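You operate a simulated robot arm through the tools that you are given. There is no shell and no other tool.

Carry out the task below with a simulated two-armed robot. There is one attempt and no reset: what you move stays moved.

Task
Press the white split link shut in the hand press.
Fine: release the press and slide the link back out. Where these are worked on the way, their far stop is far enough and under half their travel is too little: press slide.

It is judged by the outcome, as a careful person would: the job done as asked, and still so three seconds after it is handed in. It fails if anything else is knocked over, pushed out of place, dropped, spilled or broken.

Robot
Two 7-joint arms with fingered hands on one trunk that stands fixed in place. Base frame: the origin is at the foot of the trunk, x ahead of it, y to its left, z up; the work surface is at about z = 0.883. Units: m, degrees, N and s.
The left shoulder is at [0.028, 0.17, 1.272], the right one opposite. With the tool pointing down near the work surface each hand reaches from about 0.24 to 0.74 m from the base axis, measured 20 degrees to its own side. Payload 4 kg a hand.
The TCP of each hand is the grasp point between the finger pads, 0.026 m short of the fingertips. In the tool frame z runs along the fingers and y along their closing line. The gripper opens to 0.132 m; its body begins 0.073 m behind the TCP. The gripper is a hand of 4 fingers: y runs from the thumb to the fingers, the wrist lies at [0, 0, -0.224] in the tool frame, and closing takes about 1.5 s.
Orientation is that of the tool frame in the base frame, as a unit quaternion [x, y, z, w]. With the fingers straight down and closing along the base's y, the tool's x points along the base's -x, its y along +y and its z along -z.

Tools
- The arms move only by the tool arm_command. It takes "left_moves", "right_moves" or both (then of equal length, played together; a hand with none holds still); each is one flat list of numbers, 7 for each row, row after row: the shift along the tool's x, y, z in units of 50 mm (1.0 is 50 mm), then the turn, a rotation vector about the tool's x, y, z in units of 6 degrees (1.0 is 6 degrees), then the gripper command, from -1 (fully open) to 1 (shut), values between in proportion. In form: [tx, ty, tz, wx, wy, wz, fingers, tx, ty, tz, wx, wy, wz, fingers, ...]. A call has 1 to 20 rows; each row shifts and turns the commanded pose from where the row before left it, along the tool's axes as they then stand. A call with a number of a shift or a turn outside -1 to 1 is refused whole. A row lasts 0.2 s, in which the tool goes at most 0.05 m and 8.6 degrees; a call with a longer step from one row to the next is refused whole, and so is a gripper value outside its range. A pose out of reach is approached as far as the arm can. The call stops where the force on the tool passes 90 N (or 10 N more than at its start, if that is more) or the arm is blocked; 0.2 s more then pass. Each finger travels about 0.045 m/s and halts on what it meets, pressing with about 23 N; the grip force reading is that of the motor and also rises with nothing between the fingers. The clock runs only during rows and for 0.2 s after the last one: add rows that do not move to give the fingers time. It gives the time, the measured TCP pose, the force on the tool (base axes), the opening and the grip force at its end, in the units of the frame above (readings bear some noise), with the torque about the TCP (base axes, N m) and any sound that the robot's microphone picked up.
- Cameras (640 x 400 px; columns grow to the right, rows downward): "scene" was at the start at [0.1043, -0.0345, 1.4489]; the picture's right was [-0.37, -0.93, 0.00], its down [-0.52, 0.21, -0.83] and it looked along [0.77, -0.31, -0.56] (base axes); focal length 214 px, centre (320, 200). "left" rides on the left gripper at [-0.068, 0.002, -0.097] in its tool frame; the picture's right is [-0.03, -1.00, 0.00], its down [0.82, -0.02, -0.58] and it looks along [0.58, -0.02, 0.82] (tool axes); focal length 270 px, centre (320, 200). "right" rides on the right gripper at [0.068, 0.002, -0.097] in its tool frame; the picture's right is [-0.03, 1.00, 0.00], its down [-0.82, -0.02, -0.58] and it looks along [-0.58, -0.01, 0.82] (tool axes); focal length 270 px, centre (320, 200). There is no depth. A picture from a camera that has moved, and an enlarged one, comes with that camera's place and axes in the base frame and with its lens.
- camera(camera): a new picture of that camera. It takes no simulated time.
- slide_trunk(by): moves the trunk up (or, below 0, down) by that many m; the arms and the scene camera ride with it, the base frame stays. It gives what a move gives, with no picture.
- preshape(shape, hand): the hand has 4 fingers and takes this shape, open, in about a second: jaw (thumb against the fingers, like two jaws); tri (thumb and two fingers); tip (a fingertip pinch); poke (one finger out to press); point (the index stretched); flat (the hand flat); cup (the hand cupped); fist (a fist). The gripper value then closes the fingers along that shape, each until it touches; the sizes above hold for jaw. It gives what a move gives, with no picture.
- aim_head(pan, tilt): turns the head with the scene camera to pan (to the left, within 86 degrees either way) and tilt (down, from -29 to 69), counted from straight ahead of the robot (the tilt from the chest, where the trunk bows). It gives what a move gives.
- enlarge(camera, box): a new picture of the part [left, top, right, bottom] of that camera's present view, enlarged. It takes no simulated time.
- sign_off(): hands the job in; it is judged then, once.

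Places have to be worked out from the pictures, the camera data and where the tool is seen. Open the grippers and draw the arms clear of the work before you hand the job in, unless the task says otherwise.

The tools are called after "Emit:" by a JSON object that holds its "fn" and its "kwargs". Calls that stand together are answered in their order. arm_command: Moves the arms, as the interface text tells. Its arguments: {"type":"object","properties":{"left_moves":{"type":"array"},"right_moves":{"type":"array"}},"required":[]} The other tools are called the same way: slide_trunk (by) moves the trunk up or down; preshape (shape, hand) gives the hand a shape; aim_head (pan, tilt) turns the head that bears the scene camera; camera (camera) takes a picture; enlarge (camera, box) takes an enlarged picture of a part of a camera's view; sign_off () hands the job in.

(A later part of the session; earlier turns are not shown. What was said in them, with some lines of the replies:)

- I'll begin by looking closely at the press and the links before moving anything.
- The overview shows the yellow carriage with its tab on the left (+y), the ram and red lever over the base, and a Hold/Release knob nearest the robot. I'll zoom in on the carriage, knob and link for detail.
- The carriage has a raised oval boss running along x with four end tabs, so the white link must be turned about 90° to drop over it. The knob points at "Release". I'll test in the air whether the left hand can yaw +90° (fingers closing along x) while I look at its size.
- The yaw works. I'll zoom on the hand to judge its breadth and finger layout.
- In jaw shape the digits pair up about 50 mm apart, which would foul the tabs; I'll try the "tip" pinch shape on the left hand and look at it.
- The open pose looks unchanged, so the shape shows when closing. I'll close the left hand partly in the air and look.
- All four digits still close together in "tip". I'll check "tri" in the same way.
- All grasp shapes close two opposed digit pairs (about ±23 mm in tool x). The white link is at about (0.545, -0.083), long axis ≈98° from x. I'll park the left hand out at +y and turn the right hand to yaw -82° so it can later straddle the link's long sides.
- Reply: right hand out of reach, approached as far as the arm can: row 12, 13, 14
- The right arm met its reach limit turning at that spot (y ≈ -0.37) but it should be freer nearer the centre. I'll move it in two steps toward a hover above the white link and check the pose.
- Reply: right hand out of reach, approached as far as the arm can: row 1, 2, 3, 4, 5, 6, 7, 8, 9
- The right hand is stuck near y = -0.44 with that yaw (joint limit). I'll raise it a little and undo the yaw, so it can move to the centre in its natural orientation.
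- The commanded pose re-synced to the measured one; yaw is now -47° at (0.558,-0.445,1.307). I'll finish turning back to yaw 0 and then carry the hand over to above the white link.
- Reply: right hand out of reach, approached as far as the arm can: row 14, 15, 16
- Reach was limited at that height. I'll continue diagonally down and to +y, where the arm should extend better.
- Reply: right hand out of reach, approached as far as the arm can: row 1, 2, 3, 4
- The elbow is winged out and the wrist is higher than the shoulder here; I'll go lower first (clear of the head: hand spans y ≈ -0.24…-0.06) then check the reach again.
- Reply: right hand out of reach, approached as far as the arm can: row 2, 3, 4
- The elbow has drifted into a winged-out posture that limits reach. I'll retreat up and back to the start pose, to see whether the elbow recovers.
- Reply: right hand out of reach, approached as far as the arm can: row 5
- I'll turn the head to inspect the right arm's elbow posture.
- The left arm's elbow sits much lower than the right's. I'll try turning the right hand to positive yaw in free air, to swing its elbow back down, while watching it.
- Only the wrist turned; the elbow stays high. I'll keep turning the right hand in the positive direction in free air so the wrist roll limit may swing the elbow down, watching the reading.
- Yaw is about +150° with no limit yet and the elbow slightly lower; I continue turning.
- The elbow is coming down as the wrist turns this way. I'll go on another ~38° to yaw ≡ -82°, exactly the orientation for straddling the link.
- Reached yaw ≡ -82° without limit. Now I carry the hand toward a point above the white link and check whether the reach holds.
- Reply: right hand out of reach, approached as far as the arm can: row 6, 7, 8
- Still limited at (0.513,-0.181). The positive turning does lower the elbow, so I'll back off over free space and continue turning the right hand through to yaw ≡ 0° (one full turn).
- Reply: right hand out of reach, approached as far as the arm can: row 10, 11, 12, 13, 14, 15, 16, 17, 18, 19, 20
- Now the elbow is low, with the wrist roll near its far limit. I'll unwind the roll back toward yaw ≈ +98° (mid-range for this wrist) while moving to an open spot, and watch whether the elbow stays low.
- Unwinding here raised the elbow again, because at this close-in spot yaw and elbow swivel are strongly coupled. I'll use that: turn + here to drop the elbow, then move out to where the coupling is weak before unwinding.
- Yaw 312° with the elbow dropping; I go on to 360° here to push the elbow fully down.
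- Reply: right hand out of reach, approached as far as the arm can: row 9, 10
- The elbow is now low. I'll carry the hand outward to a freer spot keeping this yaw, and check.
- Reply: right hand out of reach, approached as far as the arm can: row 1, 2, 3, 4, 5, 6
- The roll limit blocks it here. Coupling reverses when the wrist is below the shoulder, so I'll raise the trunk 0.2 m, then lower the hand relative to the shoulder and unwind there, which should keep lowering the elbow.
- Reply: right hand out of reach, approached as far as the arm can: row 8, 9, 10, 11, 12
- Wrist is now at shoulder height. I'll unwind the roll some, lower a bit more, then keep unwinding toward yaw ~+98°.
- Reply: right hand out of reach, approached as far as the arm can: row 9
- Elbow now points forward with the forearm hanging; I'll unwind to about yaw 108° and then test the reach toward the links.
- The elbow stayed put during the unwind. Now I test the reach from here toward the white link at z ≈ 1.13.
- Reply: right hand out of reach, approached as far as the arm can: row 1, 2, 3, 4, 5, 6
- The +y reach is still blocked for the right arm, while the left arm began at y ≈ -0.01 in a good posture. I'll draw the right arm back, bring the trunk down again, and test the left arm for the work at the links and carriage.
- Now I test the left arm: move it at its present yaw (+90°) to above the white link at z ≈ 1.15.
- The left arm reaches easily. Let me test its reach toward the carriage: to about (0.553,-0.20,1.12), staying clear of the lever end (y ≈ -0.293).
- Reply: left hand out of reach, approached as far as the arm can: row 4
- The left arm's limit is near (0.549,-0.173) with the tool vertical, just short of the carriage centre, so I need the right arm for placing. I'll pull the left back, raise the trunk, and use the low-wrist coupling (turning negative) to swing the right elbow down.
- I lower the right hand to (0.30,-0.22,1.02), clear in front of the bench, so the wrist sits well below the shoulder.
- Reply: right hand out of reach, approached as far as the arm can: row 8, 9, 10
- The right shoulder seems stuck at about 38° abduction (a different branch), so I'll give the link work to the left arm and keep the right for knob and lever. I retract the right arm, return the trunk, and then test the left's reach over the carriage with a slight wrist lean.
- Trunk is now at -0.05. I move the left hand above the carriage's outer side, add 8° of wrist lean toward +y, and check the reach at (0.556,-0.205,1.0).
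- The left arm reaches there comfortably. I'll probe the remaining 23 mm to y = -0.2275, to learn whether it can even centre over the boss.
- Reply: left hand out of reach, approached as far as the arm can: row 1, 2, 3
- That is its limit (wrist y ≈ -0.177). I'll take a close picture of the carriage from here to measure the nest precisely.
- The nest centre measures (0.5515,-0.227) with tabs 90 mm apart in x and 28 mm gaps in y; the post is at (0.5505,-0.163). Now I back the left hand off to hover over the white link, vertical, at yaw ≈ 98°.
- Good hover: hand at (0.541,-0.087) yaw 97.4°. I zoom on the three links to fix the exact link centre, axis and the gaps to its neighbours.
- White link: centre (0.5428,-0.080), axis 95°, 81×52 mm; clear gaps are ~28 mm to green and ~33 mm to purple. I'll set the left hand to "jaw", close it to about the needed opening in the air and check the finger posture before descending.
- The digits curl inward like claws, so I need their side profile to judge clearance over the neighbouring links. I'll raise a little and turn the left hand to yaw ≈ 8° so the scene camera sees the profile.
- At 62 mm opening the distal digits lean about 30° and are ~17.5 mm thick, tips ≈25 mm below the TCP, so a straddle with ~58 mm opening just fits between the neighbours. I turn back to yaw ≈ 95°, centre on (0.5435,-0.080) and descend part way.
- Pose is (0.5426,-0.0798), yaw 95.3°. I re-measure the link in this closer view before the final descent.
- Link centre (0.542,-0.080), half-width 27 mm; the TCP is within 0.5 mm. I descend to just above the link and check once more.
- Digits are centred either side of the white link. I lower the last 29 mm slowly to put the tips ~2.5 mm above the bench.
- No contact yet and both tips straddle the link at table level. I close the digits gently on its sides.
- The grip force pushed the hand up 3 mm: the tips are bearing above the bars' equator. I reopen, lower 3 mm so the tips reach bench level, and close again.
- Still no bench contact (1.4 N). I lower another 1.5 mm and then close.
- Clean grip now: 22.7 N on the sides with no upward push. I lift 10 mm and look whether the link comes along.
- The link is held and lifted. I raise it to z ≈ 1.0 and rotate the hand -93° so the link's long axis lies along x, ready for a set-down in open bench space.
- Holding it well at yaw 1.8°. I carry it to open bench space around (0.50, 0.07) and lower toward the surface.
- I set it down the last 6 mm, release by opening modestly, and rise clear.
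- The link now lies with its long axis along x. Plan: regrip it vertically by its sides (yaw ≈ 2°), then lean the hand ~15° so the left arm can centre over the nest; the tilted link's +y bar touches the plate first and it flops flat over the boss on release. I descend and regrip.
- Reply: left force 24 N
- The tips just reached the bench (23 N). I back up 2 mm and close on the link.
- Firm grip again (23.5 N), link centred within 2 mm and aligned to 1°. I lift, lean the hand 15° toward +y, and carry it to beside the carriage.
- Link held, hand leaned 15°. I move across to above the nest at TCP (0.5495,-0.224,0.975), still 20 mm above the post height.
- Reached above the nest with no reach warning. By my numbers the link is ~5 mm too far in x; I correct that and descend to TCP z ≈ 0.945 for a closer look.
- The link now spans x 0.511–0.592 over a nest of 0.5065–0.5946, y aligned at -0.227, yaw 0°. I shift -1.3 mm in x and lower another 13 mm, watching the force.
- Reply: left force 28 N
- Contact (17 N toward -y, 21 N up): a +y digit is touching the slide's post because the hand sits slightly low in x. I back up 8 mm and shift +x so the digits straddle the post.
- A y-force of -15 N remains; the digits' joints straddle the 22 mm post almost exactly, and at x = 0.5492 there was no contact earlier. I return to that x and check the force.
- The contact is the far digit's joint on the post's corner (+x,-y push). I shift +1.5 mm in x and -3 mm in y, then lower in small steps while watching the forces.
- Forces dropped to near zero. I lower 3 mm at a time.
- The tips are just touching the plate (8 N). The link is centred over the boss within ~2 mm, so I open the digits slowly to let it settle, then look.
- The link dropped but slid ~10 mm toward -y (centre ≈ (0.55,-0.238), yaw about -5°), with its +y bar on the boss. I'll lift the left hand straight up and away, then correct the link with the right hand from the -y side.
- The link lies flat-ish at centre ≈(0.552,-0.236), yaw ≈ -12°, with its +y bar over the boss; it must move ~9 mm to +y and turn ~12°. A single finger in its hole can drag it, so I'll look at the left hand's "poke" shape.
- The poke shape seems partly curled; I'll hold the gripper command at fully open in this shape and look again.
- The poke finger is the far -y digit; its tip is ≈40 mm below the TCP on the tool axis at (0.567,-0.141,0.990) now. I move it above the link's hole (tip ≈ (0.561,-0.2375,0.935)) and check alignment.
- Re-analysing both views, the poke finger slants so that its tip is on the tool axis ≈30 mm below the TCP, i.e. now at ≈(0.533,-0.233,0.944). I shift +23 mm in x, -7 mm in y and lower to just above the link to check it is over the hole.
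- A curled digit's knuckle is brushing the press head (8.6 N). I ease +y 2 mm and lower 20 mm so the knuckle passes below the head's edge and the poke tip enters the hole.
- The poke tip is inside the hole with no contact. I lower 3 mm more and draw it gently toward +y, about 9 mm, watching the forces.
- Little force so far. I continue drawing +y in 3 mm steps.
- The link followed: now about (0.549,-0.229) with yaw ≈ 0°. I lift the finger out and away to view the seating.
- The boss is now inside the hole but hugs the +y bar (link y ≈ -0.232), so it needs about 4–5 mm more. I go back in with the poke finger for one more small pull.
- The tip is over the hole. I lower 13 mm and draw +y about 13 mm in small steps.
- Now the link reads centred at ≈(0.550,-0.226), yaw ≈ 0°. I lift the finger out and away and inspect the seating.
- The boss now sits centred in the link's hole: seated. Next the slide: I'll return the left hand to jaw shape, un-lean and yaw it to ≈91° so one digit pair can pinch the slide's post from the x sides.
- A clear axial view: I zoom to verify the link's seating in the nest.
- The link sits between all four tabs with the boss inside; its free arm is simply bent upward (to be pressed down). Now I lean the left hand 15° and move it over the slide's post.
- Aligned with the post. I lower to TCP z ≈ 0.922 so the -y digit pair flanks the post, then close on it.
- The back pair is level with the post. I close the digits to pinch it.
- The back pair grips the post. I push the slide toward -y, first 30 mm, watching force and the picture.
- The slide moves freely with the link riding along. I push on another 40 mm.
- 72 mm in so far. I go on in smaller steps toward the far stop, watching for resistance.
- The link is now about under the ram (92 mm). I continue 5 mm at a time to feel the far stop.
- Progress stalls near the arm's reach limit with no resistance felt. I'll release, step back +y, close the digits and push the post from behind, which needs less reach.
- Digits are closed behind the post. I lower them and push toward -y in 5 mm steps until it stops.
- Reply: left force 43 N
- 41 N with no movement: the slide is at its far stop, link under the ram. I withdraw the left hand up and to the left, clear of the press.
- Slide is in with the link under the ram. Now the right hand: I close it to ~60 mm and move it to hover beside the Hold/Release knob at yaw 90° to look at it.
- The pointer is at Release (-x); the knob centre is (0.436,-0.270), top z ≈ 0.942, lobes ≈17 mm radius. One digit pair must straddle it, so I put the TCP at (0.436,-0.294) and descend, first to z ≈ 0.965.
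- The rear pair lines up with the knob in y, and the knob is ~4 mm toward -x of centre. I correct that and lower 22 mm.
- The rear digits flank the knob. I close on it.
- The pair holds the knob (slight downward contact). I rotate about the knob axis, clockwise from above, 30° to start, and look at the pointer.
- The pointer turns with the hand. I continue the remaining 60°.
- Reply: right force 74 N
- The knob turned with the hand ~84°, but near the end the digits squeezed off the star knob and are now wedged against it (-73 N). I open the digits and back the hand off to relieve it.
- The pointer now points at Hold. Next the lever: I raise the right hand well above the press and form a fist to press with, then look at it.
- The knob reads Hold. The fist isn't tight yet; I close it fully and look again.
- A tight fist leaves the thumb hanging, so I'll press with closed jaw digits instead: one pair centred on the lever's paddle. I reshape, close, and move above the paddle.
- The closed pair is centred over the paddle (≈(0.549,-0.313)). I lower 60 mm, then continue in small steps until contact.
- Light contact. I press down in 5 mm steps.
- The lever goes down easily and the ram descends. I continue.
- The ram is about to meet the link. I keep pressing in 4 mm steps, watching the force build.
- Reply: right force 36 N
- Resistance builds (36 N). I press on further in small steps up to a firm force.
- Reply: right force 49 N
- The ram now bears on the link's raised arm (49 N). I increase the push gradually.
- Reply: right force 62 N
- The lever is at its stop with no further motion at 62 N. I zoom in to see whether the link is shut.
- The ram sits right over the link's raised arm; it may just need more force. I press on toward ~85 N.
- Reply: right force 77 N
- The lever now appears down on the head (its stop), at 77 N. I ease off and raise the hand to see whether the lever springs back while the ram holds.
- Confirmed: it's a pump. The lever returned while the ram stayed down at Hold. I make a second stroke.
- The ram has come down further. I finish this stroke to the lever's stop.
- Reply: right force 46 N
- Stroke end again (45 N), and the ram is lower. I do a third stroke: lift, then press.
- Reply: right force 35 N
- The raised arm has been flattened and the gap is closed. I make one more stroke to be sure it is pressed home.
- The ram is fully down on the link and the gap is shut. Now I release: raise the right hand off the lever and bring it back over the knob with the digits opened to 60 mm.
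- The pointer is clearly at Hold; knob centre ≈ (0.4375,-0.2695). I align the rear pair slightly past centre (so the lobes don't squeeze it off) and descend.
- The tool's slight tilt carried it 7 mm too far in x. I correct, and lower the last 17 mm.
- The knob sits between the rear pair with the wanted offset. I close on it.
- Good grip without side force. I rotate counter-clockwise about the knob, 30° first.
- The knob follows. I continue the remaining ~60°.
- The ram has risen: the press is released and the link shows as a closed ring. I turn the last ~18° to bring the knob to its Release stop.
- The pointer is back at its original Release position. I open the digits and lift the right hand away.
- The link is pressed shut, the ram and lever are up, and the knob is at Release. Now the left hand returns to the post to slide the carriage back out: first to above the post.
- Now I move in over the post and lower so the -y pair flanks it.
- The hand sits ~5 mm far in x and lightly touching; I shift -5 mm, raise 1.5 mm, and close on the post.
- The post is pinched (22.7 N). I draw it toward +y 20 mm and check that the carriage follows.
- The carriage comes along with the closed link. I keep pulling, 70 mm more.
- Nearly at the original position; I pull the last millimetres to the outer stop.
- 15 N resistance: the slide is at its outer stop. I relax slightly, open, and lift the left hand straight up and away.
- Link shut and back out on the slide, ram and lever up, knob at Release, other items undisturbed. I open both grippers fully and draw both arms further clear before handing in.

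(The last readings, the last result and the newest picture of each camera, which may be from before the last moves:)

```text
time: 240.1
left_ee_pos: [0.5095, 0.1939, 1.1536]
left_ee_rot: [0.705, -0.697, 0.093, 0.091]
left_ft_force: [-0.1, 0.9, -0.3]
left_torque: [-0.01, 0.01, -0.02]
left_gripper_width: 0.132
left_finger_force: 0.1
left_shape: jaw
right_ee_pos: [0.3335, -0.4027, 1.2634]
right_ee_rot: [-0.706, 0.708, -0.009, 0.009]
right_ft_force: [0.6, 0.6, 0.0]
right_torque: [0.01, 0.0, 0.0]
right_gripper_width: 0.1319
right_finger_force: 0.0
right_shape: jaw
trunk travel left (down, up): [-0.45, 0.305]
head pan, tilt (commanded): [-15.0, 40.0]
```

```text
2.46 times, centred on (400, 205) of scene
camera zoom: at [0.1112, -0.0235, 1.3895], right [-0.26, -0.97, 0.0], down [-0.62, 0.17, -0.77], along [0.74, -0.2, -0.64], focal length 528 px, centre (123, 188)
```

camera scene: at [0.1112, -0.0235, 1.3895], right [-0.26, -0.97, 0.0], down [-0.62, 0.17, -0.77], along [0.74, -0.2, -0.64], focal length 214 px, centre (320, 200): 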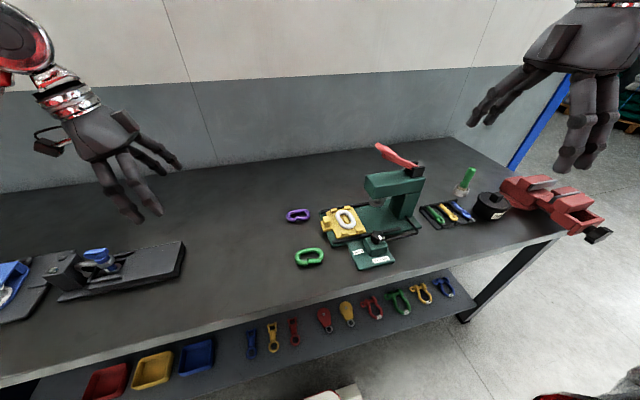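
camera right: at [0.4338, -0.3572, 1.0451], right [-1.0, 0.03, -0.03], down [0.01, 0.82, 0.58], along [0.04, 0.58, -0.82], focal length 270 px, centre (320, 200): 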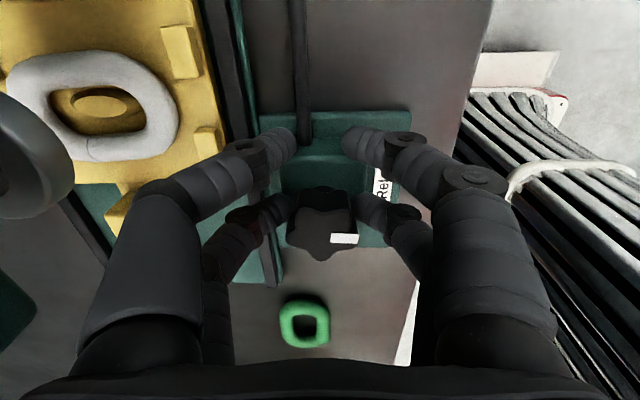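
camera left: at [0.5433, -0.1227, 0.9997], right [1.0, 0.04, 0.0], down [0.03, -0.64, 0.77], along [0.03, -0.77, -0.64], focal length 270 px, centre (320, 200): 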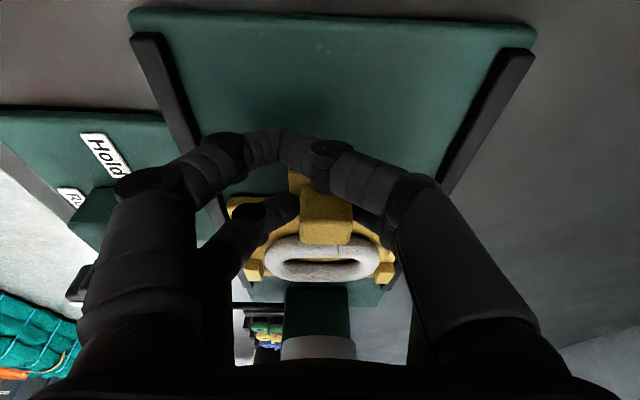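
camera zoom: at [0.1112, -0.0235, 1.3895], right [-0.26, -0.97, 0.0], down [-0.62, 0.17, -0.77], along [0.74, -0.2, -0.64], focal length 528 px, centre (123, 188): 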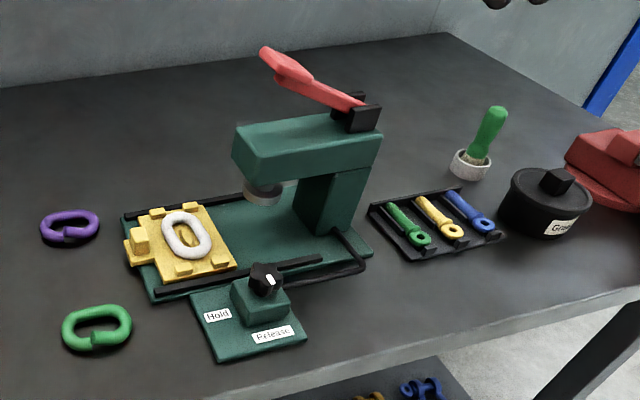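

Everything is in its final state: the white link is pressed shut and slid out to the stop, the press is released, both hands are open and clear, and the other items are in place. I hand the job in.

Emit:
{"fn": "sign_off", "kwargs": {}}

```text
The job is handed in.
```

The white link is pressed shut, the press is released, and the link is slid back out on its carriage. I've handed the job in, but no verdict came back.

- **Pressing:** With the slide at its far stop and the knob on Hold, it took several strokes of the lever to press the link. The camera shows the raised end flattened and the gap closed.
- **Release:** The knob is back on Release, and the ram and lever have returned to the top.
- **Slide:** It went in to its far stop (about 98 mm) and came back out to its outer stop, with the link seated between the tabs.
- **Other items:** The green and purple links, tool tray, brush and jar appear where they started. Both hands are open and clear of the bench.

- **Link first landed off-centre:** When first dropped on the carriage, the link landed about 10 mm off, so I nudged it into place with a fingertip. The hand also brushed the slide's post and the press head lightly around then.
- **Fingers slipped off the knob:** They came off the star knob near the end of the turn to Hold and pushed against it with about 73 N. I opened the hand straight away and saw no damage.
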